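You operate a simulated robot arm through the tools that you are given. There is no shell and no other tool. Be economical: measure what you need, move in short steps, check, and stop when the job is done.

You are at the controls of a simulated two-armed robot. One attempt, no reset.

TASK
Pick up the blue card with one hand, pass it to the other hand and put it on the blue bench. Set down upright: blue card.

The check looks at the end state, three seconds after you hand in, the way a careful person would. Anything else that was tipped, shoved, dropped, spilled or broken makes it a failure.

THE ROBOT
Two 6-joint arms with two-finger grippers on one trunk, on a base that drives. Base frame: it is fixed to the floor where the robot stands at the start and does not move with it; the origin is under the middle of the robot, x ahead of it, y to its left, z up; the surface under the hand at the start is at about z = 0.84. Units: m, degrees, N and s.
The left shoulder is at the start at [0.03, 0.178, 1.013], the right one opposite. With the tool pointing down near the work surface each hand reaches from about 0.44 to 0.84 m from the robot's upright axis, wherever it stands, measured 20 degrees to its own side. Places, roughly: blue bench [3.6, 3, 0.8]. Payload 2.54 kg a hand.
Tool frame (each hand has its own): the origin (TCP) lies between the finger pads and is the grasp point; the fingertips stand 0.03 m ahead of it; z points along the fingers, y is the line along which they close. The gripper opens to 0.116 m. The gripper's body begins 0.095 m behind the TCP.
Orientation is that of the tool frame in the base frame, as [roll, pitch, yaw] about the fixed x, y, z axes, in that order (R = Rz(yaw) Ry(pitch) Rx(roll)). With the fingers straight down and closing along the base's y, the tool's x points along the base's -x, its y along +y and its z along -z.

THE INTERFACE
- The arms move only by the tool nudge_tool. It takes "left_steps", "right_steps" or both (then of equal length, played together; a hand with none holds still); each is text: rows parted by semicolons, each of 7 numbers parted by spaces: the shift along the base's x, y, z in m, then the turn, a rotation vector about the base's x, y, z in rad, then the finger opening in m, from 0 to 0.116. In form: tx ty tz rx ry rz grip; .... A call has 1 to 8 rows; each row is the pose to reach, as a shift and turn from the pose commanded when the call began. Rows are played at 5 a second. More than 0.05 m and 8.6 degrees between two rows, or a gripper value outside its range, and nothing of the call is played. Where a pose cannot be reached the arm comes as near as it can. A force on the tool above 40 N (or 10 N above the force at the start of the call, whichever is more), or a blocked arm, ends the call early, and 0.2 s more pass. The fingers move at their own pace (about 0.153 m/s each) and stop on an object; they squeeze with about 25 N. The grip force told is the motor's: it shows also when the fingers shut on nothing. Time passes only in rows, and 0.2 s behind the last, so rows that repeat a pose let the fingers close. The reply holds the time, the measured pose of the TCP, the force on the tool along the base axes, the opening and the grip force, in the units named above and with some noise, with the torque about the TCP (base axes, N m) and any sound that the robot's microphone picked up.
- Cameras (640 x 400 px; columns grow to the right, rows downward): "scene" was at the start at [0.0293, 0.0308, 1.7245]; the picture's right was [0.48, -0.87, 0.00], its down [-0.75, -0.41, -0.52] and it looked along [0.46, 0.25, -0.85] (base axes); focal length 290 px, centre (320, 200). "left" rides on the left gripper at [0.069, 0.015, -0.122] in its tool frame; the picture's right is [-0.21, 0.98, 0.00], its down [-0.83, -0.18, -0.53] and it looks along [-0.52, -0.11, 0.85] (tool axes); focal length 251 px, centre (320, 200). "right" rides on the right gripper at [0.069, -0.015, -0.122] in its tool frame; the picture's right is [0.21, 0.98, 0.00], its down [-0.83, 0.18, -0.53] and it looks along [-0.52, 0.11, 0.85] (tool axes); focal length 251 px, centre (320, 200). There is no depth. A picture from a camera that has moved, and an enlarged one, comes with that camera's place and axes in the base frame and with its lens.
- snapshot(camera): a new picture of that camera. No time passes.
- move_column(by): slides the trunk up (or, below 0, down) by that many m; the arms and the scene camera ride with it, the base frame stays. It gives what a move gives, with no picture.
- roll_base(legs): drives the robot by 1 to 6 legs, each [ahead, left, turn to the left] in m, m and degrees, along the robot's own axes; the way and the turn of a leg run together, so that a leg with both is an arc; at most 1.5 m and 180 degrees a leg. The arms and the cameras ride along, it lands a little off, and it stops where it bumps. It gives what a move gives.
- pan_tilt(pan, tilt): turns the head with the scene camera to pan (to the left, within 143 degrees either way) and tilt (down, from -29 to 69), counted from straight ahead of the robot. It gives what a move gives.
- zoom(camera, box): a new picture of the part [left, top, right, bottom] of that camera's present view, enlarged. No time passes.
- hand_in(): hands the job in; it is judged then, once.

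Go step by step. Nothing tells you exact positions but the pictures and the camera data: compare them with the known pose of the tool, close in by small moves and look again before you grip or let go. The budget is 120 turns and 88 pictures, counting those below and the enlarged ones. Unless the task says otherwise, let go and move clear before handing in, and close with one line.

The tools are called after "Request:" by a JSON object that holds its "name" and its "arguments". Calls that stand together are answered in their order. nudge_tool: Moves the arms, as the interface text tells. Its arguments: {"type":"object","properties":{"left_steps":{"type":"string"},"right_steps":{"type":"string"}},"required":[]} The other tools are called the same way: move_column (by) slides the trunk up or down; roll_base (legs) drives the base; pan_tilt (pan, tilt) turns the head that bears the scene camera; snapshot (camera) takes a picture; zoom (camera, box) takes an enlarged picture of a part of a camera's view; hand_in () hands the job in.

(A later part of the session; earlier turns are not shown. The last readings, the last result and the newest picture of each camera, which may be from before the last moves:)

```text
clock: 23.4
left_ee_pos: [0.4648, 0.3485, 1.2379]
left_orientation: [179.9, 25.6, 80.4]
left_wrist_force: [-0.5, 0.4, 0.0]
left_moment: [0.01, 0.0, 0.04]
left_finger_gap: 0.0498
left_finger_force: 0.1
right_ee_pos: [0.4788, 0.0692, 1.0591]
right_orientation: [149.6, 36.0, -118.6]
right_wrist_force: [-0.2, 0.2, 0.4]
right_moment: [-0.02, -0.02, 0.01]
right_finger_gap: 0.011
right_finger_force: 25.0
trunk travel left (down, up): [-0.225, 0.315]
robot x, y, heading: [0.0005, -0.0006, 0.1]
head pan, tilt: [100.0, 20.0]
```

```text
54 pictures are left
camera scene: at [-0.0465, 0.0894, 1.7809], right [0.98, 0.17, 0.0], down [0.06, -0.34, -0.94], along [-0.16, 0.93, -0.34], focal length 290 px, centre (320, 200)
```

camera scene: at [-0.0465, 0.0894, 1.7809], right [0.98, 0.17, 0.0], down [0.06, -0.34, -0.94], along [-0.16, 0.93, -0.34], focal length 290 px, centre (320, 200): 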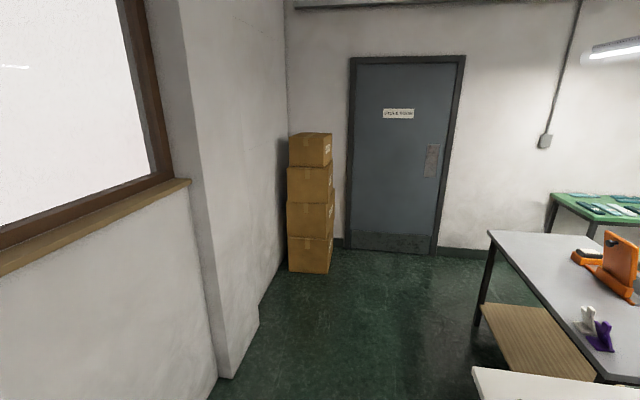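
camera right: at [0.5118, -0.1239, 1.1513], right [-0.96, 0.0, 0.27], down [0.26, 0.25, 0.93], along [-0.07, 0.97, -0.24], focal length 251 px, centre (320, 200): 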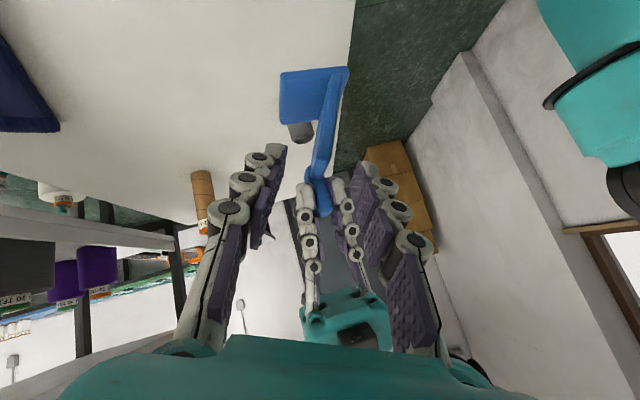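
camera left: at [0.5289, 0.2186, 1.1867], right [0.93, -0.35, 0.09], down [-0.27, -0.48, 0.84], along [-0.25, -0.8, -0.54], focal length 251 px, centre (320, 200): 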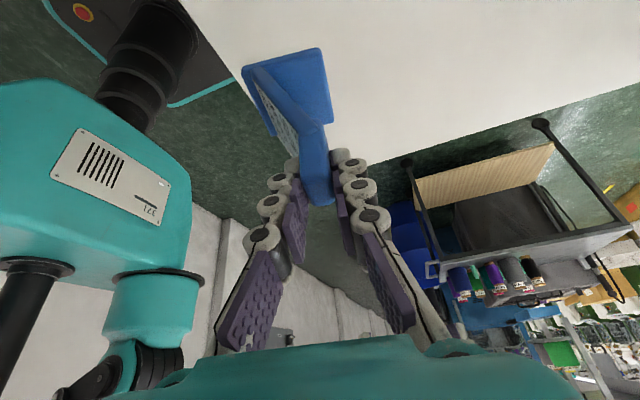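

The handover is done and the right hand holds the card. The blue bench is far ahead to the left, by the wall next to a green bench, so I'll survey the floor for a route.

Request:
{"name": "move_column", "arguments": {"by": 0.25}}

Request:
{"name": "pan_tilt", "arguments": {"pan": -40, "tilt": 25}}

Request:
{"name": "snapshot", "arguments": {"camera": "scene"}}

Request:
{"name": "pan_tilt", "arguments": {"pan": 5, "tilt": 20}}

Request:
{"name": "snapshot", "arguments": {"camera": "scene"}}

Request:
{"name": "pan_tilt", "arguments": {"pan": 45, "tilt": 22}}

Request:
{"name": "snapshot", "arguments": {"camera": "scene"}}

```text
clock: 26.0
left_ee_pos: [0.4651, 0.3468, 1.4859]
left_orientation: [179.9, 25.5, 80.3]
left_wrist_force: [0.0, 0.4, 0.0]
left_moment: [0.02, -0.03, 0.0]
left_finger_gap: 0.0501
left_finger_force: 0.0
right_ee_pos: [0.4791, 0.0687, 1.3089]
right_orientation: [149.6, 36.0, -118.8]
right_wrist_force: [-0.3, -0.6, -0.4]
right_moment: [-0.01, -0.01, -0.02]
right_finger_gap: 0.0111
right_finger_force: 25.5
trunk travel left (down, up): [-0.475, 0.065]
robot x, y, heading: [0.0007, -0.0015, -0.0]
head pan, tilt: [100.0, 20.0]
```

```text
clock: 28.2
left_ee_pos: [0.4652, 0.3481, 1.4878]
left_orientation: [179.9, 25.6, 80.3]
left_wrist_force: [0.1, 0.7, 0.0]
left_moment: [0.02, -0.01, 0.0]
left_finger_gap: 0.0501
left_finger_force: 0.1
right_ee_pos: [0.4793, 0.0679, 1.3095]
right_orientation: [149.8, 36.0, -118.7]
right_wrist_force: [-0.3, -0.3, 0.0]
right_moment: [-0.02, 0.0, 0.01]
right_finger_gap: 0.0113
right_finger_force: 25.4
trunk travel left (down, up): [-0.475, 0.065]
robot x, y, heading: [-0.0004, -0.0001, -0.1]
head pan, tilt: [-40.0, 25.0]
```

```text
53 pictures are left
camera scene: at [0.0403, -0.0614, 2.0228], right [-0.64, -0.77, 0.0], down [-0.32, 0.27, -0.91], along [0.69, -0.58, -0.42], focal length 290 px, centre (320, 200)
```

scene: 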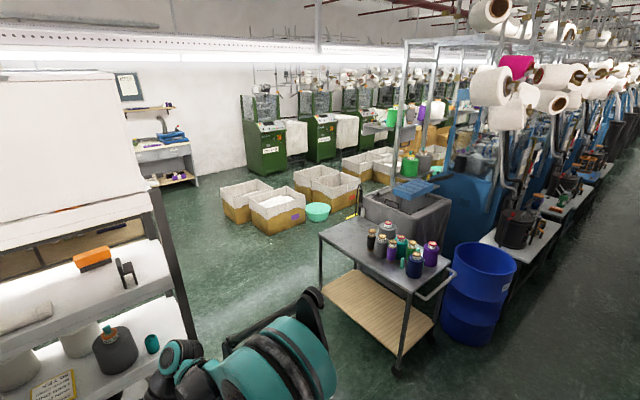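

```text
clock: 29.3
left_ee_pos: [0.4642, 0.347, 1.4876]
left_orientation: [179.9, 25.5, 80.3]
left_wrist_force: [0.1, -0.5, -0.6]
left_moment: [0.01, -0.01, -0.01]
left_finger_gap: 0.0501
left_finger_force: 0.1
right_ee_pos: [0.4794, 0.0694, 1.3099]
right_orientation: [149.7, 36.1, -118.7]
right_wrist_force: [-0.3, -0.5, -0.3]
right_moment: [-0.05, -0.02, -0.02]
right_finger_gap: 0.0111
right_finger_force: 25.5
trunk travel left (down, up): [-0.475, 0.065]
robot x, y, heading: [-0.0024, -0.0003, 0.1]
head pan, tilt: [5.0, 20.0]
```

```text
52 pictures are left
camera scene: at [0.0624, 0.0058, 2.0308], right [0.09, -1.0, 0.0], down [-0.34, -0.03, -0.94], along [0.94, 0.08, -0.34], focal length 290 px, centre (320, 200)
```

scene: 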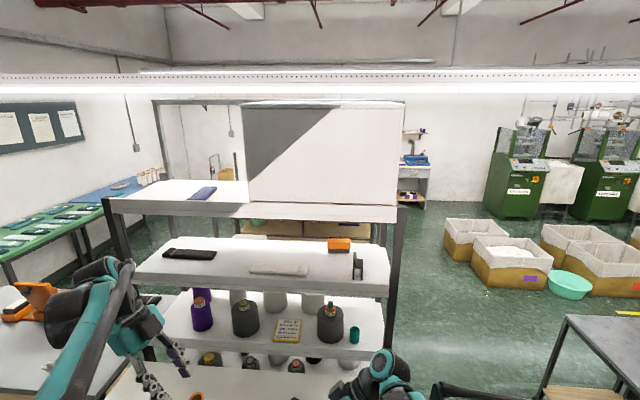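

```text
clock: 30.4
left_ee_pos: [0.4659, 0.3468, 1.4865]
left_orientation: [179.9, 25.6, 80.3]
left_wrist_force: [0.2, 0.7, -0.6]
left_moment: [0.01, 0.03, 0.0]
left_finger_gap: 0.0502
left_finger_force: 0.1
right_ee_pos: [0.4796, 0.0681, 1.3086]
right_orientation: [149.8, 36.0, -118.7]
right_wrist_force: [0.4, 0.3, -1.0]
right_moment: [-0.03, -0.02, -0.02]
right_finger_gap: 0.0113
right_finger_force: 25.4
trunk travel left (down, up): [-0.475, 0.065]
robot x, y, heading: [-0.0023, -0.0016, -0.0]
head pan, tilt: [45.0, 22.0]
```

```text
51 pictures are left
camera scene: at [0.0353, 0.0633, 2.0276], right [0.71, -0.71, 0.0], down [-0.27, -0.26, -0.93], along [0.66, 0.66, -0.37], focal length 290 px, centre (320, 200)
```

scene: 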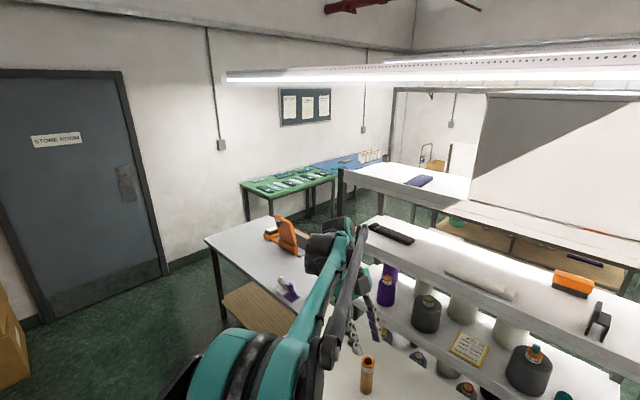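

The aisle on the right, between the table (y≈−0.25) and the cart (y≈−1.25), looks usable. I'll look behind before backing up and turning.

Request:
{"name": "pan_tilt", "arguments": {"pan": -110, "tilt": 35}}

Request:
{"name": "snapshot", "arguments": {"camera": "scene"}}

Request:
{"name": "pan_tilt", "arguments": {"pan": 143, "tilt": 40}}

Request:
{"name": "snapshot", "arguments": {"camera": "scene"}}

```text
clock: 32.8
left_ee_pos: [0.4644, 0.348, 1.4863]
left_orientation: [-180.0, 25.5, 80.3]
left_wrist_force: [-0.1, 0.2, -0.4]
left_moment: [0.0, 0.0, 0.02]
left_finger_gap: 0.0499
left_finger_force: 0.2
right_ee_pos: [0.48, 0.0692, 1.3092]
right_orientation: [149.8, 36.1, -118.8]
right_wrist_force: [-0.5, 0.7, -0.6]
right_moment: [0.0, 0.02, 0.01]
right_finger_gap: 0.0109
right_finger_force: 25.0
trunk travel left (down, up): [-0.475, 0.065]
robot x, y, heading: [-0.0043, -0.0002, 0.1]
head pan, tilt: [-110.0, 35.0]
```

```text
50 pictures are left
camera scene: at [-0.0605, -0.085, 2.007], right [-0.94, 0.34, 0.0], down [0.2, 0.54, -0.82], along [-0.28, -0.77, -0.57], focal length 290 px, centre (320, 200)
```

scene: 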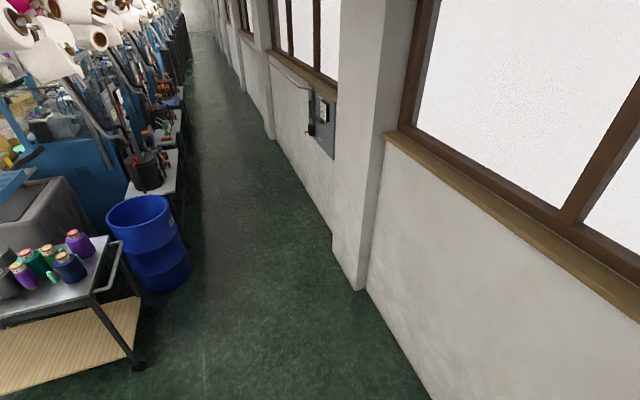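

```text
clock: 36.3
left_ee_pos: [0.4641, 0.3476, 1.4871]
left_orientation: [179.9, 25.7, 80.3]
left_wrist_force: [-0.2, 0.5, 0.5]
left_moment: [0.05, -0.01, -0.02]
left_finger_gap: 0.05
left_finger_force: 0.0
right_ee_pos: [0.4794, 0.0674, 1.3075]
right_orientation: [149.7, 36.0, -118.6]
right_wrist_force: [-0.7, 0.3, 0.2]
right_moment: [0.01, -0.04, -0.01]
right_finger_gap: 0.0112
right_finger_force: 24.8
trunk travel left (down, up): [-0.475, 0.065]
robot x, y, heading: [-0.0013, 0.0018, -0.2]
head pan, tilt: [143.0, 40.0]
```

```text
49 pictures are left
camera scene: at [-0.0983, 0.0489, 1.9995], right [0.6, 0.8, 0.0], down [0.51, -0.39, -0.77], along [-0.61, 0.46, -0.64], focal length 290 px, centre (320, 200)
```

scene: 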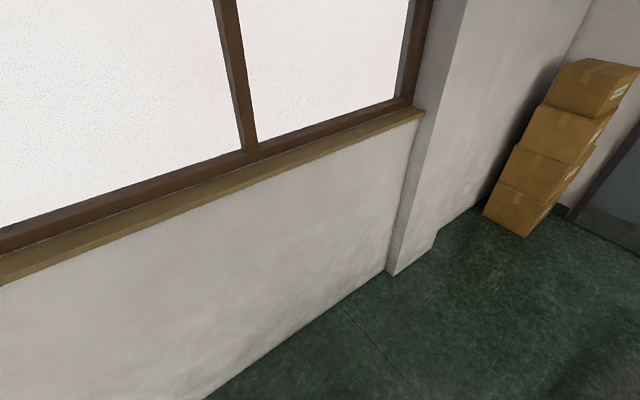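

There is a wall ≈0.95 m behind. I'll back up slightly, turn right to face −y, and enter the aisle so I can slide along it sideways with my arms over free space.

Request:
{"name": "roll_base", "arguments": {"legs": [[-0.15, 0, 0], [0, 0, -90], [0.7, 0, 0]]}}

Request:
{"name": "pan_tilt", "arguments": {"pan": 45, "tilt": 45}}

Request:
{"name": "snapshot", "arguments": {"camera": "scene"}}

Request:
{"name": "pan_tilt", "arguments": {"pan": 100, "tilt": 40}}

Request:
{"name": "snapshot", "arguments": {"camera": "scene"}}

```text
clock: 45.0
left_ee_pos: [0.151, -1.1768, 1.4867]
left_orientation: [179.9, 25.6, -12.3]
left_wrist_force: [-0.2, -1.1, 1.0]
left_moment: [0.0, -0.02, -0.01]
left_finger_gap: 0.0501
left_finger_force: 0.2
right_ee_pos: [-0.1262, -1.1788, 1.3089]
right_orientation: [149.7, 36.0, 148.8]
right_wrist_force: [0.6, 0.2, -1.0]
right_moment: [-0.01, 0.02, 0.01]
right_finger_gap: 0.0114
right_finger_force: 25.3
trunk travel left (down, up): [-0.475, 0.065]
robot x, y, heading: [-0.1732, -0.6998, -92.5]
head pan, tilt: [143.0, 40.0]
```

```text
clock: 46.8
left_ee_pos: [0.1538, -1.1774, 1.4874]
left_orientation: [179.9, 25.6, -12.2]
left_wrist_force: [-0.3, 0.0, 0.0]
left_moment: [0.02, -0.04, -0.01]
left_finger_gap: 0.0497
left_finger_force: 0.1
right_ee_pos: [-0.126, -1.1801, 1.3086]
right_orientation: [149.6, 35.9, 148.8]
right_wrist_force: [0.7, -0.6, -0.5]
right_moment: [-0.01, 0.03, -0.02]
right_finger_gap: 0.0112
right_finger_force: 24.9
trunk travel left (down, up): [-0.475, 0.065]
robot x, y, heading: [-0.1735, -0.6966, -92.6]
head pan, tilt: [45.0, 45.0]
```

```text
48 pictures are left
camera scene: at [-0.1184, -0.7306, 1.9922], right [-0.74, -0.68, 0.0], down [-0.48, 0.52, -0.71], along [0.48, -0.52, -0.71], focal length 290 px, centre (320, 200)
```

scene: 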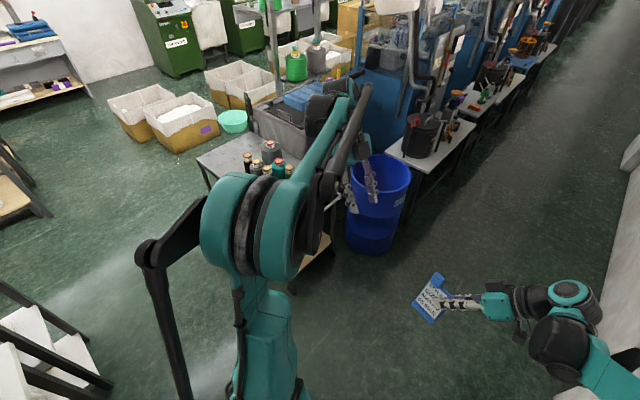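

```text
clock: 48.0
left_ee_pos: [0.1522, -1.1768, 1.4859]
left_orientation: [179.9, 25.5, -12.2]
left_wrist_force: [0.5, 0.5, 0.7]
left_moment: [0.0, -0.06, -0.03]
left_finger_gap: 0.05
left_finger_force: 0.1
right_ee_pos: [-0.1263, -1.1801, 1.309]
right_orientation: [149.8, 36.0, 148.6]
right_wrist_force: [-0.1, 0.1, -0.1]
right_moment: [-0.01, 0.02, -0.03]
right_finger_gap: 0.0113
right_finger_force: 25.4
trunk travel left (down, up): [-0.475, 0.065]
robot x, y, heading: [-0.1729, -0.6982, -92.7]
head pan, tilt: [100.0, 40.0]
```

```text
47 pictures are left
camera scene: at [-0.089, -0.6596, 1.9994], right [0.13, -0.99, 0.0], down [-0.64, -0.08, -0.77], along [0.76, 0.1, -0.64], focal length 290 px, centre (320, 200)
```

scene: 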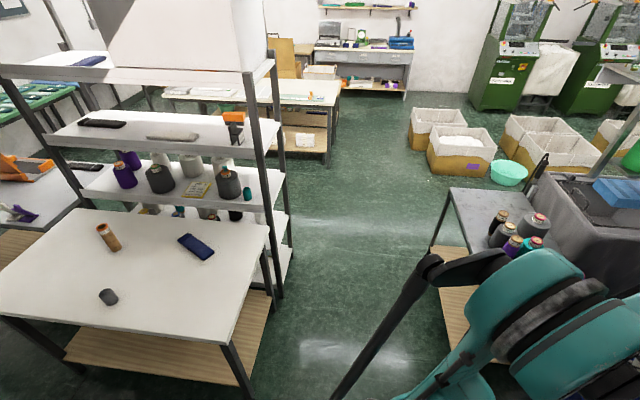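

Clear view: the rack spans x 1.1–1.57, another table begins at x≈2.7, and there is a corridor between. I'll slide left along the aisle.

Request:
{"name": "roll_base", "arguments": {"legs": [[0, 0, 2.6], [0, 1.3, 0]]}}

Request:
{"name": "snapshot", "arguments": {"camera": "scene"}}

```text
clock: 55.0
left_ee_pos: [1.4962, -1.1543, 1.4876]
left_orientation: [179.8, 25.4, -9.3]
left_wrist_force: [0.6, 0.4, 0.2]
left_moment: [0.01, -0.02, 0.01]
left_finger_gap: 0.0498
left_finger_force: 0.1
right_ee_pos: [1.2162, -1.1702, 1.3097]
right_orientation: [149.8, 36.0, 151.6]
right_wrist_force: [0.5, 0.9, -1.4]
right_moment: [-0.02, 0.01, 0.02]
right_finger_gap: 0.0111
right_finger_force: 25.4
trunk travel left (down, up): [-0.475, 0.065]
robot x, y, heading: [1.1457, -0.6899, -89.2]
head pan, tilt: [100.0, 40.0]
```

```text
46 pictures are left
camera scene: at [1.2274, -0.649, 1.9995], right [0.18, -0.98, 0.0], down [-0.63, -0.12, -0.77], along [0.75, 0.14, -0.64], focal length 290 px, centre (320, 200)
```

scene: 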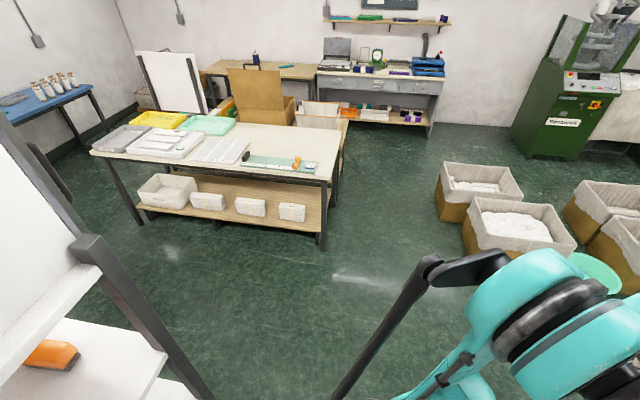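

The corridor between the rack and the table with trays (front x≈2.9) is clear, and the blue bench front edge is at y≈2.6, x≈3.1–4.1. I'll continue left, turn to face +x, and slide up the corridor.

Request:
{"name": "roll_base", "arguments": {"legs": [[0, 0.95, -0.8], [0, 0, 90], [0, 1.0, 0]]}}

Request:
{"name": "pan_tilt", "arguments": {"pan": 60, "tilt": 35}}

Request:
{"name": "snapshot", "arguments": {"camera": "scene"}}

```text
clock: 57.4
left_ee_pos: [1.8074, -1.1527, 1.489]
left_orientation: [179.9, 25.2, -9.9]
left_wrist_force: [0.8, 0.3, 1.0]
left_moment: [-0.04, 0.03, -0.02]
left_finger_gap: 0.0501
left_finger_force: 0.0
right_ee_pos: [1.5287, -1.1684, 1.3109]
right_orientation: [149.7, 36.3, 151.2]
right_wrist_force: [0.4, -0.4, 0.4]
right_moment: [-0.02, 0.02, -0.01]
right_finger_gap: 0.0109
right_finger_force: 25.3
trunk travel left (down, up): [-0.475, 0.065]
robot x, y, heading: [1.4684, -0.6921, -90.0]
head pan, tilt: [100.0, 40.0]
stopped in leg 1: the robot was blocked; the commanded pose is now the measured one
```

```text
clock: 58.5
left_ee_pos: [1.8077, -1.1502, 1.4912]
left_orientation: [179.7, 25.0, -9.9]
left_wrist_force: [0.1, 0.5, -0.1]
left_moment: [0.02, -0.02, 0.01]
left_finger_gap: 0.0497
left_finger_force: 0.1
right_ee_pos: [1.5302, -1.1657, 1.3122]
right_orientation: [149.8, 36.3, 151.2]
right_wrist_force: [-0.6, 0.3, -0.8]
right_moment: [-0.02, -0.01, -0.01]
right_finger_gap: 0.011
right_finger_force: 25.3
trunk travel left (down, up): [-0.475, 0.065]
robot x, y, heading: [1.47, -0.6885, -89.9]
head pan, tilt: [60.0, 35.0]
```

```text
45 pictures are left
camera scene: at [1.5405, -0.663, 1.9998], right [-0.09, -1.0, 0.0], down [-0.63, 0.05, -0.77], along [0.77, -0.07, -0.64], focal length 290 px, centre (320, 200)
```

scene: 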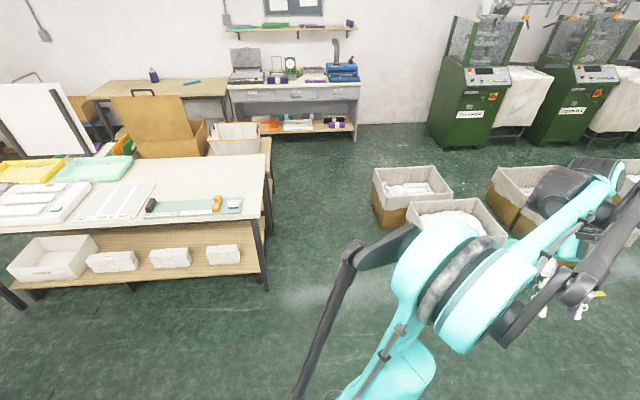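

Something blocked the slide at x≈1.47. I'll look at my right side and behind before moving.

Request:
{"name": "pan_tilt", "arguments": {"pan": -45, "tilt": 55}}

Request:
{"name": "snapshot", "arguments": {"camera": "scene"}}

Request:
{"name": "pan_tilt", "arguments": {"pan": -143, "tilt": 60}}

Request:
{"name": "snapshot", "arguments": {"camera": "scene"}}

Request:
{"name": "pan_tilt", "arguments": {"pan": 143, "tilt": 60}}

Request:
{"name": "snapshot", "arguments": {"camera": "scene"}}

```text
clock: 60.3
left_ee_pos: [1.8015, -1.1538, 1.491]
left_orientation: [179.9, 24.9, -9.8]
left_wrist_force: [-0.4, -0.3, 0.3]
left_moment: [-0.01, 0.0, 0.02]
left_finger_gap: 0.05
left_finger_force: 0.0
right_ee_pos: [1.5238, -1.1691, 1.3104]
right_orientation: [149.5, 36.4, 151.0]
right_wrist_force: [0.0, 0.4, 0.1]
right_moment: [-0.02, 0.04, -0.02]
right_finger_gap: 0.0113
right_finger_force: 25.1
trunk travel left (down, up): [-0.475, 0.065]
robot x, y, heading: [1.4679, -0.6908, -90.0]
head pan, tilt: [-45.0, 55.0]
```

```text
44 pictures are left
camera scene: at [1.5184, -0.6785, 1.9791], right [-0.25, -0.97, 0.0], down [-0.79, 0.2, -0.58], along [0.56, -0.14, -0.82], focal length 290 px, centre (320, 200)
```

scene: 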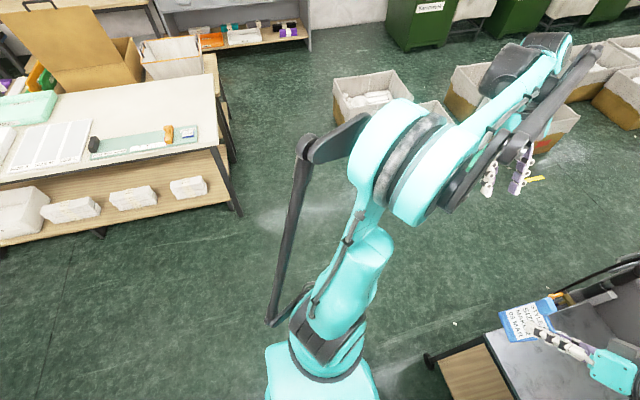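

```text
clock: 62.1
left_ee_pos: [1.8009, -1.1546, 1.4903]
left_orientation: [180.0, 24.9, -9.9]
left_wrist_force: [0.6, -0.8, 0.0]
left_moment: [0.04, 0.01, 0.01]
left_finger_gap: 0.0501
left_finger_force: 0.1
right_ee_pos: [1.5235, -1.1707, 1.3101]
right_orientation: [149.5, 36.6, 151.0]
right_wrist_force: [-0.2, 0.8, 0.0]
right_moment: [0.01, 0.0, 0.01]
right_finger_gap: 0.0113
right_finger_force: 24.9
trunk travel left (down, up): [-0.475, 0.065]
robot x, y, heading: [1.4692, -0.6909, -90.0]
head pan, tilt: [-143.0, 60.0]
```

```text
43 pictures are left
camera scene: at [1.5118, -0.6803, 1.9734], right [-0.28, -0.96, 0.0], down [-0.83, 0.24, -0.51], along [0.49, -0.14, -0.86], focal length 290 px, centre (320, 200)
```

scene: 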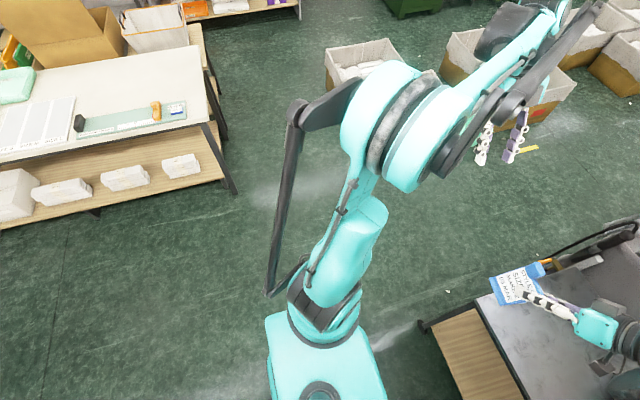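

```text
clock: 66.0
left_ee_pos: [1.8024, -1.16, 1.4884]
left_orientation: [-179.9, 25.1, -9.7]
left_wrist_force: [0.3, -0.3, -0.3]
left_moment: [-0.02, 0.03, -0.01]
left_finger_gap: 0.05
left_finger_force: 0.1
right_ee_pos: [1.5265, -1.1739, 1.3075]
right_orientation: [149.4, 36.4, 150.9]
right_wrist_force: [0.4, 0.6, -0.7]
right_moment: [-0.01, 0.06, 0.0]
right_finger_gap: 0.011
right_finger_force: 24.9
trunk travel left (down, up): [-0.475, 0.065]
robot x, y, heading: [1.4705, -0.6879, -90.0]
head pan, tilt: [143.0, 60.0]
```

```text
42 pictures are left
camera scene: at [1.5152, -0.6509, 1.9715], right [0.26, -0.97, 0.0], down [-0.84, -0.23, -0.49], along [0.47, 0.13, -0.87], focal length 290 px, centre (320, 200)
```

scene: 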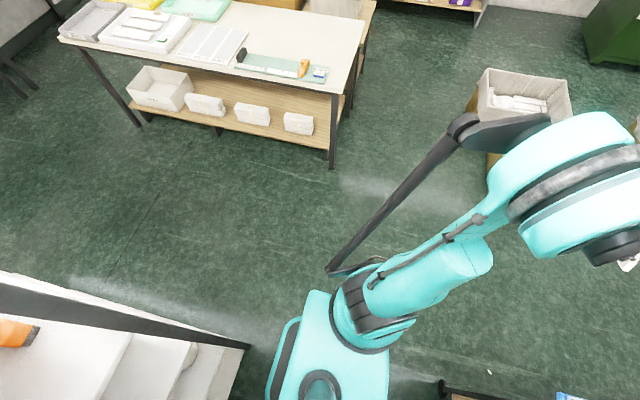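

The head camera isn't following its pan: at this raised height the head has caught on the hanging light rail (z≈2.1). I'll relax the head toward where it actually is, then lower the trunk.

Request:
{"name": "pan_tilt", "arguments": {"pan": 90, "tilt": 45}}

Request:
{"name": "move_column", "arguments": {"by": -0.16}}

Request:
{"name": "pan_tilt", "arguments": {"pan": -30, "tilt": 50}}

Request:
{"name": "snapshot", "arguments": {"camera": "scene"}}

```text
clock: 67.2
left_ee_pos: [1.8124, -1.1567, 1.4874]
left_orientation: [179.9, 25.4, -9.8]
left_wrist_force: [-0.2, -0.3, -0.4]
left_moment: [-0.02, -0.05, 0.03]
left_finger_gap: 0.05
left_finger_force: 0.0
right_ee_pos: [1.5347, -1.1716, 1.3098]
right_orientation: [149.7, 36.1, 151.1]
right_wrist_force: [-0.4, -0.3, -0.4]
right_moment: [-0.01, -0.04, 0.01]
right_finger_gap: 0.0112
right_finger_force: 24.9
trunk travel left (down, up): [-0.475, 0.065]
robot x, y, heading: [1.4687, -0.6938, -90.2]
head pan, tilt: [90.0, 45.0]
```

```text
clock: 69.0
left_ee_pos: [1.8152, -1.1559, 1.3283]
left_orientation: [179.9, 25.4, -9.9]
left_wrist_force: [-1.1, -0.3, -1.1]
left_moment: [-0.02, 0.01, -0.01]
left_finger_gap: 0.0499
left_finger_force: 0.0
right_ee_pos: [1.5362, -1.1697, 1.149]
right_orientation: [149.7, 36.0, 151.2]
right_wrist_force: [0.7, -0.7, -1.9]
right_moment: [0.01, -0.02, -0.01]
right_finger_gap: 0.0112
right_finger_force: 24.6
trunk travel left (down, up): [-0.315, 0.225]
robot x, y, heading: [1.4662, -0.69, -90.1]
head pan, tilt: [90.0, 45.0]
```

```text
clock: 71.0
left_ee_pos: [1.8147, -1.1559, 1.3272]
left_orientation: [180.0, 25.5, -9.7]
left_wrist_force: [-0.6, 0.8, -1.6]
left_moment: [0.03, -0.01, -0.01]
left_finger_gap: 0.05
left_finger_force: 0.1
right_ee_pos: [1.5353, -1.1703, 1.1491]
right_orientation: [149.7, 35.9, 151.2]
right_wrist_force: [0.2, 0.2, -1.1]
right_moment: [-0.02, 0.03, -0.02]
right_finger_gap: 0.011
right_finger_force: 24.6
trunk travel left (down, up): [-0.315, 0.225]
robot x, y, heading: [1.4686, -0.6928, -90.1]
head pan, tilt: [-30.0, 50.0]
```

```text
41 pictures are left
camera scene: at [1.4288, -0.73, 1.8253], right [-0.87, 0.5, 0.0], down [0.38, 0.66, -0.64], along [-0.32, -0.56, -0.77], focal length 290 px, centre (320, 200)
```

scene: 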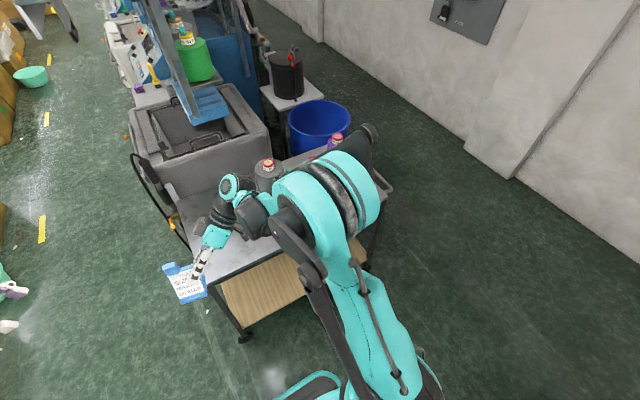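

The head is free again. I'll check clearance of the right wrist and bottles before moving on.

Request:
{"name": "zoom", "arguments": {"camera": "scene", "box": [150, 110, 390, 310]}}

```text
2.00 times, centred on (270, 210) of scene
camera zoom: at [1.4288, -0.73, 1.8253], right [-0.87, 0.5, 0.0], down [0.38, 0.66, -0.64], along [-0.32, -0.56, -0.77], focal length 580 px, centre (420, 180)
```

zoom: 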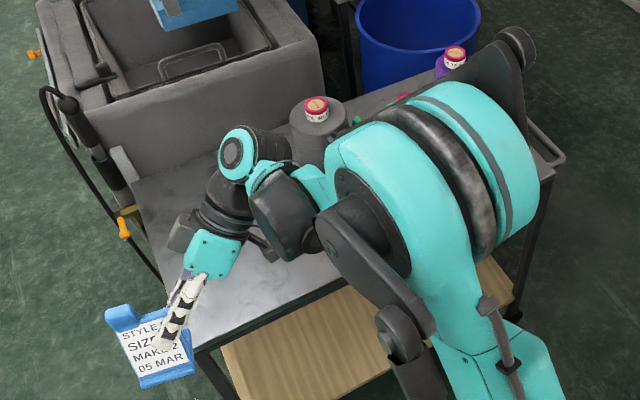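

It looks clear. I'll slide on toward +x.

Request:
{"name": "roll_base", "arguments": {"legs": [[0, 0.62, 0]]}}

Request:
{"name": "snapshot", "arguments": {"camera": "scene"}}

```text
clock: 74.6
left_ee_pos: [2.4504, -1.1588, 1.3264]
left_orientation: [179.8, 25.5, -10.0]
left_wrist_force: [0.5, -0.2, -0.4]
left_moment: [0.0, 0.04, -0.02]
left_finger_gap: 0.0501
left_finger_force: 0.1
right_ee_pos: [2.1707, -1.1732, 1.1482]
right_orientation: [149.6, 36.1, 151.0]
right_wrist_force: [0.1, 0.1, -1.1]
right_moment: [0.01, 0.03, -0.02]
right_finger_gap: 0.0112
right_finger_force: 25.4
trunk travel left (down, up): [-0.315, 0.225]
robot x, y, heading: [2.1043, -0.6937, -90.4]
head pan, tilt: [-30.0, 50.0]
```

```text
39 pictures are left
camera scene: at [2.0651, -0.7319, 1.8253], right [-0.86, 0.5, 0.0], down [0.39, 0.66, -0.64], along [-0.32, -0.55, -0.77], focal length 290 px, centre (320, 200)
```

scene: 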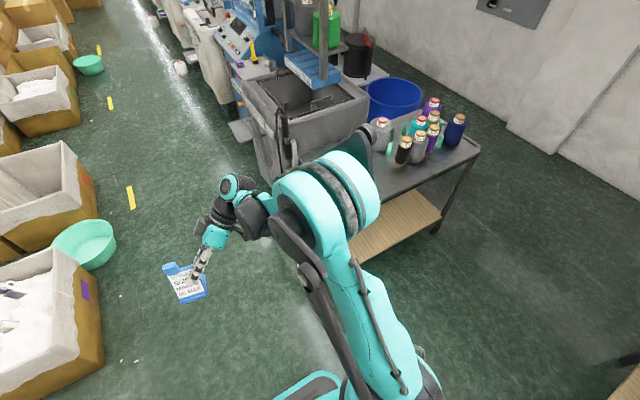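

The cart bottles are intact. Now I'll turn to face +x and slide up the corridor.

Request:
{"name": "roll_base", "arguments": {"legs": [[0, 0, 90.4], [0, 1.35, 0]]}}

Request:
{"name": "pan_tilt", "arguments": {"pan": 60, "tilt": 35}}

Request:
{"name": "snapshot", "arguments": {"camera": "scene"}}

```text
clock: 85.3
left_ee_pos: [2.6137, 1.0189, 1.3258]
left_orientation: [179.9, 25.5, 78.3]
left_wrist_force: [0.7, -0.6, -0.2]
left_moment: [0.01, -0.01, 0.0]
left_finger_gap: 0.0502
left_finger_force: 0.1
right_ee_pos: [2.6182, 0.7401, 1.1482]
right_orientation: [149.7, 36.0, -120.9]
right_wrist_force: [0.7, -0.5, -0.8]
right_moment: [-0.02, 0.01, 0.01]
right_finger_gap: 0.011
right_finger_force: 24.8
trunk travel left (down, up): [-0.315, 0.225]
robot x, y, heading: [2.1335, 0.6891, -2.1]
head pan, tilt: [-30.0, 50.0]
```

```text
clock: 87.0
left_ee_pos: [2.6139, 1.0188, 1.3272]
left_orientation: [180.0, 25.5, 78.2]
left_wrist_force: [0.4, 0.2, 0.1]
left_moment: [0.04, -0.03, 0.01]
left_finger_gap: 0.0502
left_finger_force: 0.0
right_ee_pos: [2.6193, 0.7403, 1.1495]
right_orientation: [149.7, 36.0, -120.9]
right_wrist_force: [-0.3, 0.7, -0.1]
right_moment: [-0.02, 0.0, 0.02]
right_finger_gap: 0.0114
right_finger_force: 25.4
trunk travel left (down, up): [-0.315, 0.225]
robot x, y, heading: [2.1316, 0.6865, -2.1]
head pan, tilt: [60.0, 35.0]
```

```text
38 pictures are left
camera scene: at [2.1527, 0.7621, 1.847], right [0.85, -0.53, 0.0], down [-0.3, -0.49, -0.82], along [0.44, 0.69, -0.57], focal length 290 px, centre (320, 200)
```

scene: 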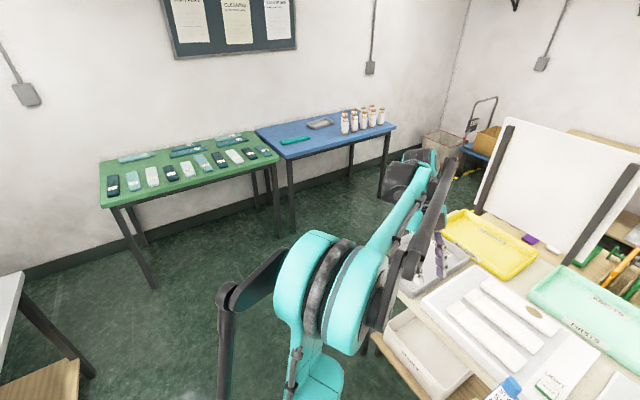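

The blue bench top spans x≈3.06–4.27, y≈2.66–3.35. It has bottles at the right, a teal bar at left, and free room around (3.55, 2.83). I'll continue: slide up, turn to face it, and slide right.

Request:
{"name": "roll_base", "arguments": {"legs": [[0, 1.22, 2.1], [0, 0, 90], [0, -1.35, 0]]}}

Request:
{"name": "pan_tilt", "arguments": {"pan": 0, "tilt": 45}}

Request:
{"name": "snapshot", "arguments": {"camera": "scene"}}

```text
clock: 103.2
left_ee_pos: [3.1548, 2.3573, 1.3272]
left_orientation: [179.9, 25.6, 168.7]
left_wrist_force: [0.5, 0.1, -0.6]
left_moment: [0.04, 0.0, -0.02]
left_finger_gap: 0.0499
left_finger_force: 0.0
right_ee_pos: [3.4335, 2.3655, 1.1485]
right_orientation: [149.6, 36.0, -30.4]
right_wrist_force: [0.6, -1.2, -0.4]
right_moment: [0.01, -0.01, 0.02]
right_finger_gap: 0.0113
right_finger_force: 24.8
trunk travel left (down, up): [-0.315, 0.225]
robot x, y, heading: [3.4889, 1.8832, 88.3]
head pan, tilt: [60.0, 35.0]
```

```text
clock: 104.5
left_ee_pos: [3.1541, 2.3567, 1.3279]
left_orientation: [179.9, 25.5, 168.7]
left_wrist_force: [-1.0, -0.3, -0.5]
left_moment: [0.0, 0.0, -0.04]
left_finger_gap: 0.0499
left_finger_force: 0.2
right_ee_pos: [3.4332, 2.3642, 1.148]
right_orientation: [149.7, 36.0, -30.2]
right_wrist_force: [-0.5, -0.1, -0.6]
right_moment: [-0.01, 0.0, 0.01]
right_finger_gap: 0.0112
right_finger_force: 24.7
trunk travel left (down, up): [-0.315, 0.225]
robot x, y, heading: [3.4886, 1.8819, 88.2]
head pan, tilt: [0.0, 45.0]
```

```text
37 pictures are left
camera scene: at [3.489, 1.9323, 1.8322], right [1.0, -0.03, 0.0], down [-0.02, -0.71, -0.71], along [0.02, 0.71, -0.71], focal length 290 px, centre (320, 200)
```

scene: 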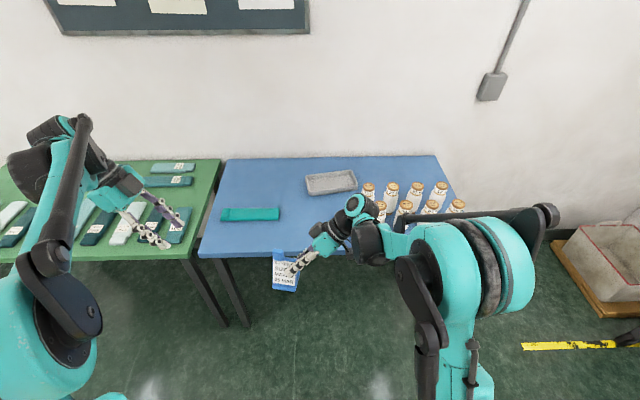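

The bench is clear in the stretch x 3.35–3.72, y 2.68–2.95. I'll aim the card base centre at about (3.45, 2.77), keeping the wrist away from the bottles on the right, and drive closer.

Request:
{"name": "roll_base", "arguments": {"legs": [[0, 0, 1.7], [0.29, -0.03, 0]]}}

Request:
{"name": "pan_tilt", "arguments": {"pan": 0, "tilt": 58}}

Request:
{"name": "snapshot", "arguments": {"camera": "scene"}}

Request:
{"name": "snapshot", "arguments": {"camera": "right"}}

```text
clock: 106.9
left_ee_pos: [3.1685, 2.6406, 1.3275]
left_orientation: [179.9, 25.5, 170.5]
left_wrist_force: [0.3, 0.4, 0.0]
left_moment: [-0.02, -0.06, -0.01]
left_finger_gap: 0.0502
left_finger_force: 0.1
right_ee_pos: [3.4482, 2.656, 1.1486]
right_orientation: [149.7, 36.0, -28.4]
right_wrist_force: [0.6, 0.6, -1.0]
right_moment: [-0.01, 0.0, 0.03]
right_finger_gap: 0.0111
right_finger_force: 25.1
trunk travel left (down, up): [-0.315, 0.225]
robot x, y, heading: [3.5178, 2.1718, 90.0]
head pan, tilt: [0.0, 45.0]
```

```text
clock: 107.6
left_ee_pos: [3.1682, 2.6391, 1.3274]
left_orientation: [179.9, 25.4, 170.5]
left_wrist_force: [0.6, 0.8, -0.8]
left_moment: [-0.01, -0.05, 0.01]
left_finger_gap: 0.0498
left_finger_force: 0.0
right_ee_pos: [3.4469, 2.6544, 1.1493]
right_orientation: [149.8, 36.0, -28.5]
right_wrist_force: [-0.2, -0.3, -0.2]
right_moment: [0.01, 0.0, 0.0]
right_finger_gap: 0.0111
right_finger_force: 25.5
trunk travel left (down, up): [-0.315, 0.225]
robot x, y, heading: [3.5188, 2.1771, 90.3]
head pan, tilt: [0.0, 58.0]
```

```text
36 pictures are left
camera scene: at [3.5166, 2.2126, 1.8151], right [1.0, 0.0, 0.0], down [0.0, -0.85, -0.53], along [0.0, 0.53, -0.85], focal length 290 px, centre (320, 200)
```

scene: 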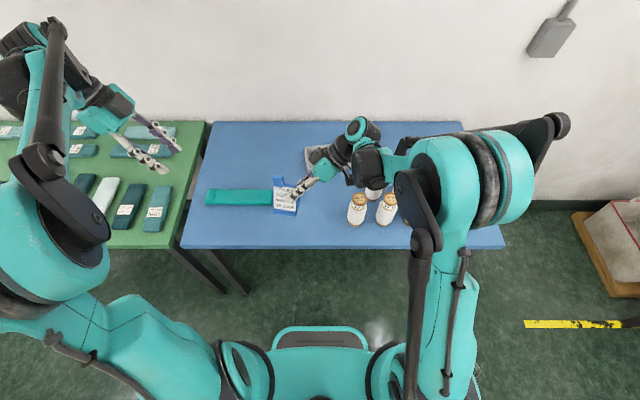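

```text
35 pictures are left
camera right: at [3.5825, 2.6668, 1.186], right [0.0, -0.96, 0.27], down [-0.25, 0.26, 0.93], along [-0.97, -0.07, -0.24], focal length 251 px, centre (320, 200)
```

right: 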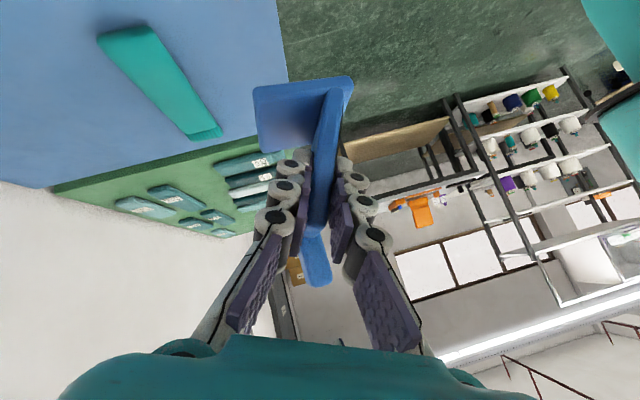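

The bottles begin at about x≈3.65, closer than I judged, so I'll place the card further left, around x≈3.36, y≈2.71, just in front of the teal bar's line. I'll zoom to refine.

Request:
{"name": "zoom", "arguments": {"camera": "scene", "box": [180, 110, 420, 260]}}

```text
2.67 times, centred on (300, 185) of scene
camera zoom: at [3.5166, 2.2126, 1.8151], right [1.0, 0.0, 0.0], down [0.0, -0.85, -0.53], along [0.0, 0.53, -0.85], focal length 773 px, centre (373, 240)
```

zoom: 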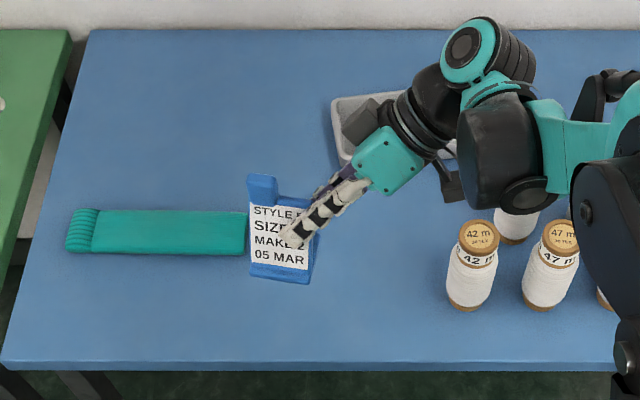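

I'll move over the spot (TCP x 3.39, y 2.72) and descend to a few cm above the bench.

Request:
{"name": "nudge_tool", "arguments": {"right_steps": "-0.028 0.032 0 0 0 0 0.003; -0.057 0.065 0 0 0 0 0.003; -0.057 0.065 -0.04 0 0 0 0.003; -0.057 0.065 -0.08 0 0 0 0.003; -0.057 0.065 -0.12 0 0 0 0.003; -0.057 0.065 -0.16 0 0 0 0.003; -0.057 0.065 -0.20 0 0 0 0.003; -0.057 0.065 -0.20 0 0 0 0.003"}}

Request:
{"name": "zoom", "arguments": {"camera": "scene", "box": [180, 110, 420, 260]}}

Request:
{"name": "snapshot", "arguments": {"camera": "right"}}

Request:
{"name": "snapshot", "arguments": {"camera": "left"}}

```text
clock: 109.4
left_ee_pos: [3.1695, 2.6392, 1.3275]
left_orientation: [179.9, 25.6, 170.4]
left_wrist_force: [0.1, 0.3, 0.4]
left_moment: [0.02, 0.0, -0.03]
left_finger_gap: 0.0499
left_finger_force: 0.0
right_ee_pos: [3.3902, 2.7205, 0.9495]
right_orientation: [149.8, 36.0, -28.5]
right_wrist_force: [-0.3, 0.5, -0.8]
right_moment: [0.04, -0.04, -0.01]
right_finger_gap: 0.0112
right_finger_force: 24.9
trunk travel left (down, up): [-0.315, 0.225]
robot x, y, heading: [3.5182, 2.175, 90.4]
head pan, tilt: [0.0, 58.0]
```

```text
2.67 times, centred on (300, 185) of scene
camera zoom: at [3.5168, 2.2121, 1.8151], right [1.0, 0.0, 0.0], down [0.0, -0.85, -0.53], along [0.0, 0.53, -0.85], focal length 773 px, centre (373, 240)
```

zoom: 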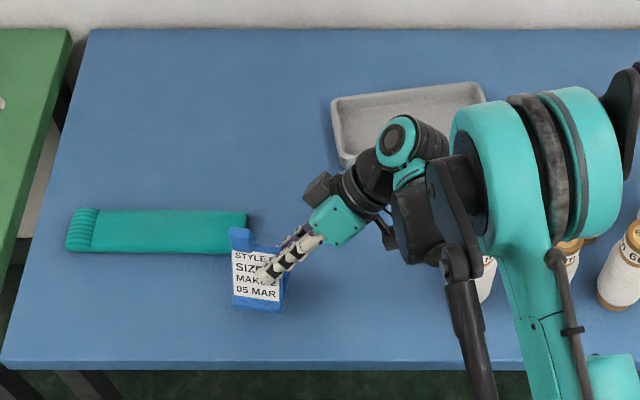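

```text
32 pictures are left
camera right: at [3.5269, 2.7315, 0.986], right [0.0, -0.96, 0.27], down [-0.25, 0.26, 0.93], along [-0.97, -0.07, -0.24], focal length 251 px, centre (320, 200)
```

right: 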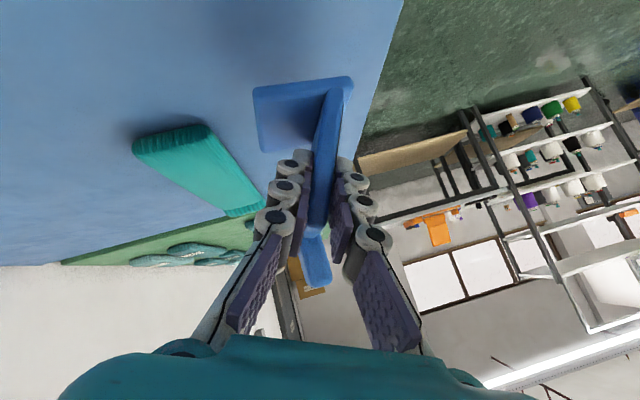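

```text
31 pictures are left
camera left: at [3.0572, 2.6722, 1.4072], right [0.35, 0.93, 0.09], down [0.48, -0.27, 0.84], along [0.8, -0.25, -0.54], focal length 251 px, centre (320, 200)
```

left: 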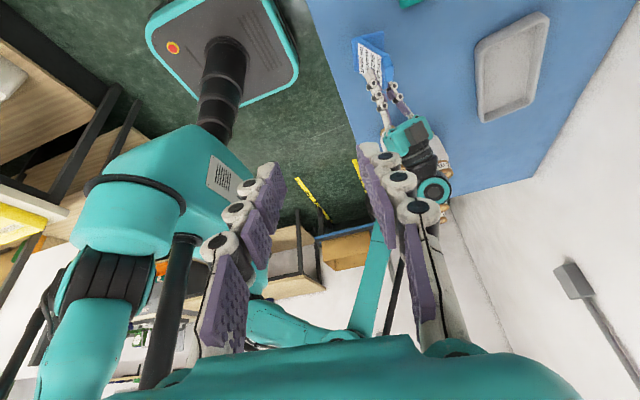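

I'll check the clearance between the right forearm and the spools, using the left camera and the scene.

Request:
{"name": "zoom", "arguments": {"camera": "left", "box": [340, 20, 480, 220]}}

Request:
{"name": "zoom", "arguments": {"camera": "scene", "box": [300, 140, 460, 260]}}

```text
2.00 times, centred on (410, 120) of left
camera zoom: at [3.0572, 2.6722, 1.4072], right [0.35, 0.93, 0.09], down [0.48, -0.27, 0.84], along [0.8, -0.25, -0.54], focal length 503 px, centre (140, 360)
```

zoom: 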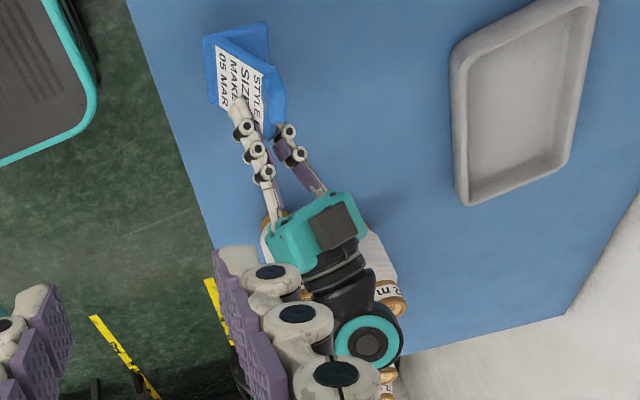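

```text
3.33 times, centred on (380, 200) of scene
camera zoom: at [3.5168, 2.2121, 1.8151], right [1.0, 0.0, 0.0], down [0.0, -0.85, -0.53], along [0.0, 0.53, -0.85], focal length 967 px, centre (120, 200)
```

zoom: 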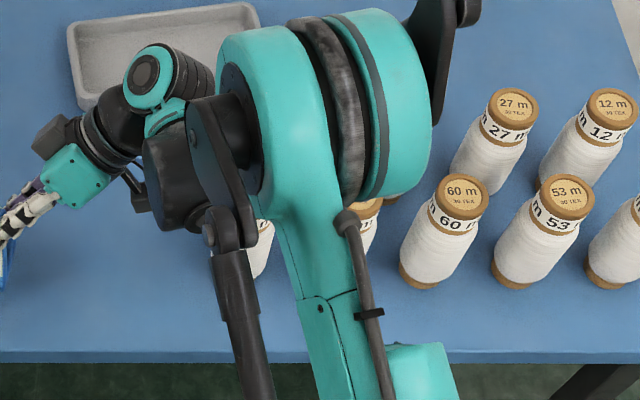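

The elbow and forearm are well above the spools (tops ≈0.94). I'll descend gently in small steps.

Request:
{"name": "nudge_tool", "arguments": {"right_steps": "0 0 -0.012 0 0 0 0.003; 0 0 -0.024 0 0 0 0.003; 0 0 -0.036 0 0 0 0.003; 0 0 -0.048 0 0 0 0.003; 0 0 -0.048 0 0 0 0.003"}}

Request:
{"name": "zoom", "arguments": {"camera": "right", "box": [200, 40, 400, 200]}}

Request:
{"name": "zoom", "arguments": {"camera": "scene", "box": [220, 150, 380, 250]}}

```text
clock: 110.6
left_ee_pos: [3.1704, 2.6368, 1.3284]
left_orientation: [179.7, 25.5, 170.5]
left_wrist_force: [-0.1, -0.2, -0.7]
left_moment: [0.01, -0.02, -0.02]
left_finger_gap: 0.05
left_finger_force: 0.0
right_ee_pos: [3.3902, 2.72, 0.901]
right_orientation: [149.8, 36.1, -28.5]
right_wrist_force: [2.9, -2.1, 20.1]
right_moment: [-0.47, 0.45, 0.22]
right_finger_gap: 0.0113
right_finger_force: 25.7
trunk travel left (down, up): [-0.315, 0.225]
robot x, y, heading: [3.518, 2.1755, 90.2]
head pan, tilt: [0.0, 58.0]
```

```text
2.50 times, centred on (300, 120) of right
camera zoom: at [3.5254, 2.7308, 0.9387], right [0.0, -0.96, 0.27], down [-0.25, 0.26, 0.93], along [-0.97, -0.07, -0.24], focal length 629 px, centre (370, 400)
```

zoom: 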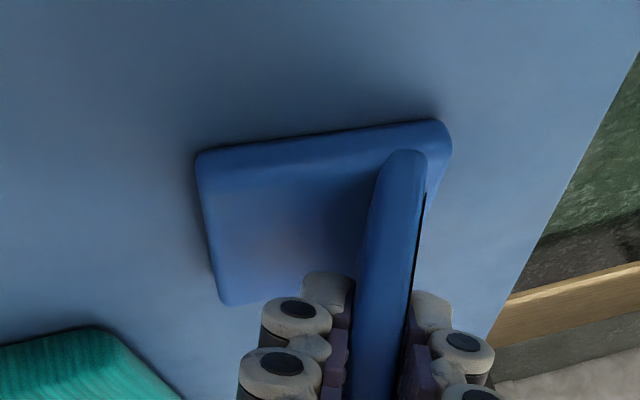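

```text
4.00 times, centred on (300, 200) of scene
camera zoom: at [3.5178, 2.2102, 1.8153], right [1.0, 0.0, 0.0], down [0.0, -0.85, -0.53], along [0.0, 0.53, -0.85], focal length 1160 px, centre (400, 200)
```

zoom: 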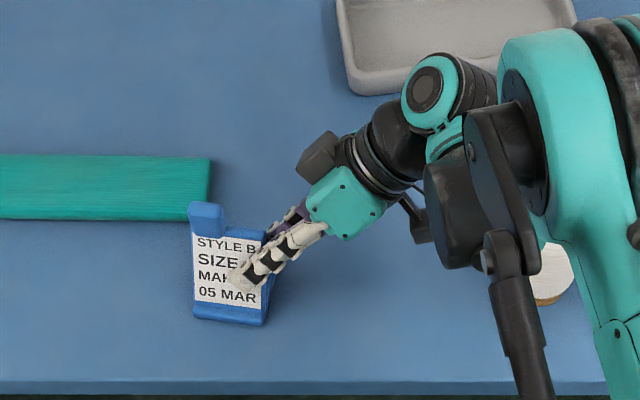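

The card touched the bench at TCP z≈0.901 with 20 N. The moment shows pressure toward the front lip, so it is slightly nose-down. I'll ease up a little and rotate slightly to level it.

Request:
{"name": "nudge_tool", "arguments": {"right_steps": "0 0 0.001 -0.01 0 0 0.003; 0 0 0.001 -0.02 0 0 0.003; 0 0 0.001 -0.02 0 0 0.003"}}

```text
clock: 111.4
left_ee_pos: [3.1683, 2.6396, 1.3274]
left_orientation: [179.9, 25.5, 170.5]
left_wrist_force: [-0.3, 0.0, -0.1]
left_moment: [0.0, -0.02, 0.02]
left_finger_gap: 0.05
left_finger_force: 0.0
right_ee_pos: [3.3914, 2.7192, 0.9023]
right_orientation: [148.6, 35.4, -29.2]
right_wrist_force: [-0.6, -0.8, 5.4]
right_moment: [0.07, 0.39, 0.17]
right_finger_gap: 0.011
right_finger_force: 25.1
trunk travel left (down, up): [-0.315, 0.225]
robot x, y, heading: [3.5177, 2.1776, 90.4]
head pan, tilt: [0.0, 58.0]
```

Request:
{"name": "nudge_tool", "arguments": {"right_steps": "0 0 0 0 0.008 0 0.003; 0 0 0 0 0.015 0 0.003; 0 0 0 0 0.015 0 0.003"}}

```text
clock: 112.2
left_ee_pos: [3.1685, 2.6398, 1.326]
left_orientation: [179.9, 25.5, 170.6]
left_wrist_force: [-0.7, -0.1, 0.0]
left_moment: [0.01, 0.03, 0.04]
left_finger_gap: 0.0496
left_finger_force: 0.1
right_ee_pos: [3.3902, 2.7216, 0.902]
right_orientation: [148.1, 36.2, -29.6]
right_wrist_force: [-0.1, -0.3, 0.0]
right_moment: [0.01, -0.03, 0.0]
right_finger_gap: 0.011
right_finger_force: 24.5
trunk travel left (down, up): [-0.315, 0.225]
robot x, y, heading: [3.5206, 2.1755, 90.1]
head pan, tilt: [0.0, 58.0]
```

Request:
{"name": "nudge_tool", "arguments": {"right_steps": "0 0 -0.001 0 0 0 0.003; 0 0 -0.001 0 0 0 0.003"}}

```text
clock: 112.8
left_ee_pos: [3.1683, 2.6393, 1.3274]
left_orientation: [179.9, 25.4, 170.4]
left_wrist_force: [0.4, 0.3, 0.4]
left_moment: [-0.01, 0.05, 0.01]
left_finger_gap: 0.0501
left_finger_force: 0.1
right_ee_pos: [3.3905, 2.7206, 0.9018]
right_orientation: [148.0, 36.2, -29.7]
right_wrist_force: [1.2, 2.8, 8.2]
right_moment: [0.04, -0.13, 0.05]
right_finger_gap: 0.0108
right_finger_force: 24.6
trunk travel left (down, up): [-0.315, 0.225]
robot x, y, heading: [3.5162, 2.1733, 90.0]
head pan, tilt: [0.0, 58.0]
```

The card is flat within ~0.5° with light contact. I'll release with a modest opening so the rear finger clears the base plate.

Request:
{"name": "nudge_tool", "arguments": {"right_steps": "0 0 0 0 0 0 0.02; 0 0 0 0 0 0 0.035; 0 0 0 0 0 0 0.035"}}

Request:
{"name": "zoom", "arguments": {"camera": "right", "box": [200, 40, 400, 200]}}

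Request:
{"name": "zoom", "arguments": {"camera": "scene", "box": [220, 150, 380, 250]}}

```text
clock: 113.6
left_ee_pos: [3.1674, 2.6394, 1.3274]
left_orientation: [179.9, 25.4, 170.5]
left_wrist_force: [-0.3, 0.1, 0.7]
left_moment: [0.01, 0.02, -0.02]
left_finger_gap: 0.0501
left_finger_force: 0.0
right_ee_pos: [3.3899, 2.7207, 0.901]
right_orientation: [148.0, 36.3, -29.5]
right_wrist_force: [-0.5, -0.5, 0.2]
right_moment: [0.02, -0.01, -0.01]
right_finger_gap: 0.0351
right_finger_force: 0.0
trunk travel left (down, up): [-0.315, 0.225]
robot x, y, heading: [3.5189, 2.1765, 90.3]
head pan, tilt: [0.0, 58.0]
```

```text
2.50 times, centred on (300, 120) of right
camera zoom: at [3.5254, 2.7324, 0.9358], right [0.01, -0.96, 0.29], down [-0.23, 0.28, 0.93], along [-0.97, -0.08, -0.22], focal length 629 px, centre (370, 400)
```

zoom: 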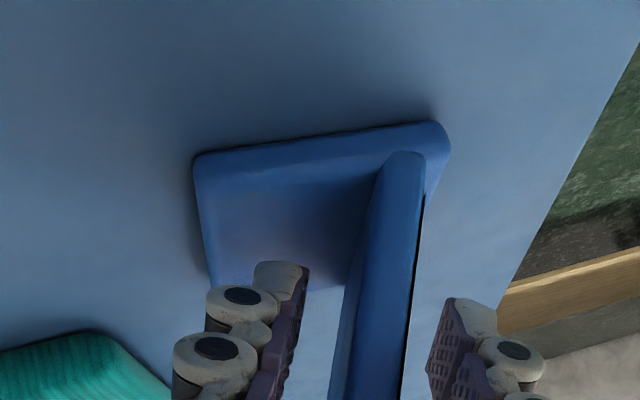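

```text
4.00 times, centred on (300, 200) of scene
camera zoom: at [3.5166, 2.2129, 1.8151], right [1.0, 0.0, 0.0], down [0.0, -0.85, -0.53], along [0.0, 0.53, -0.85], focal length 1160 px, centre (400, 200)
```

zoom: 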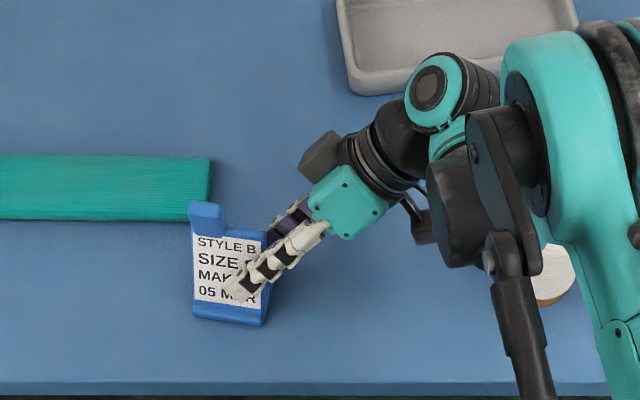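

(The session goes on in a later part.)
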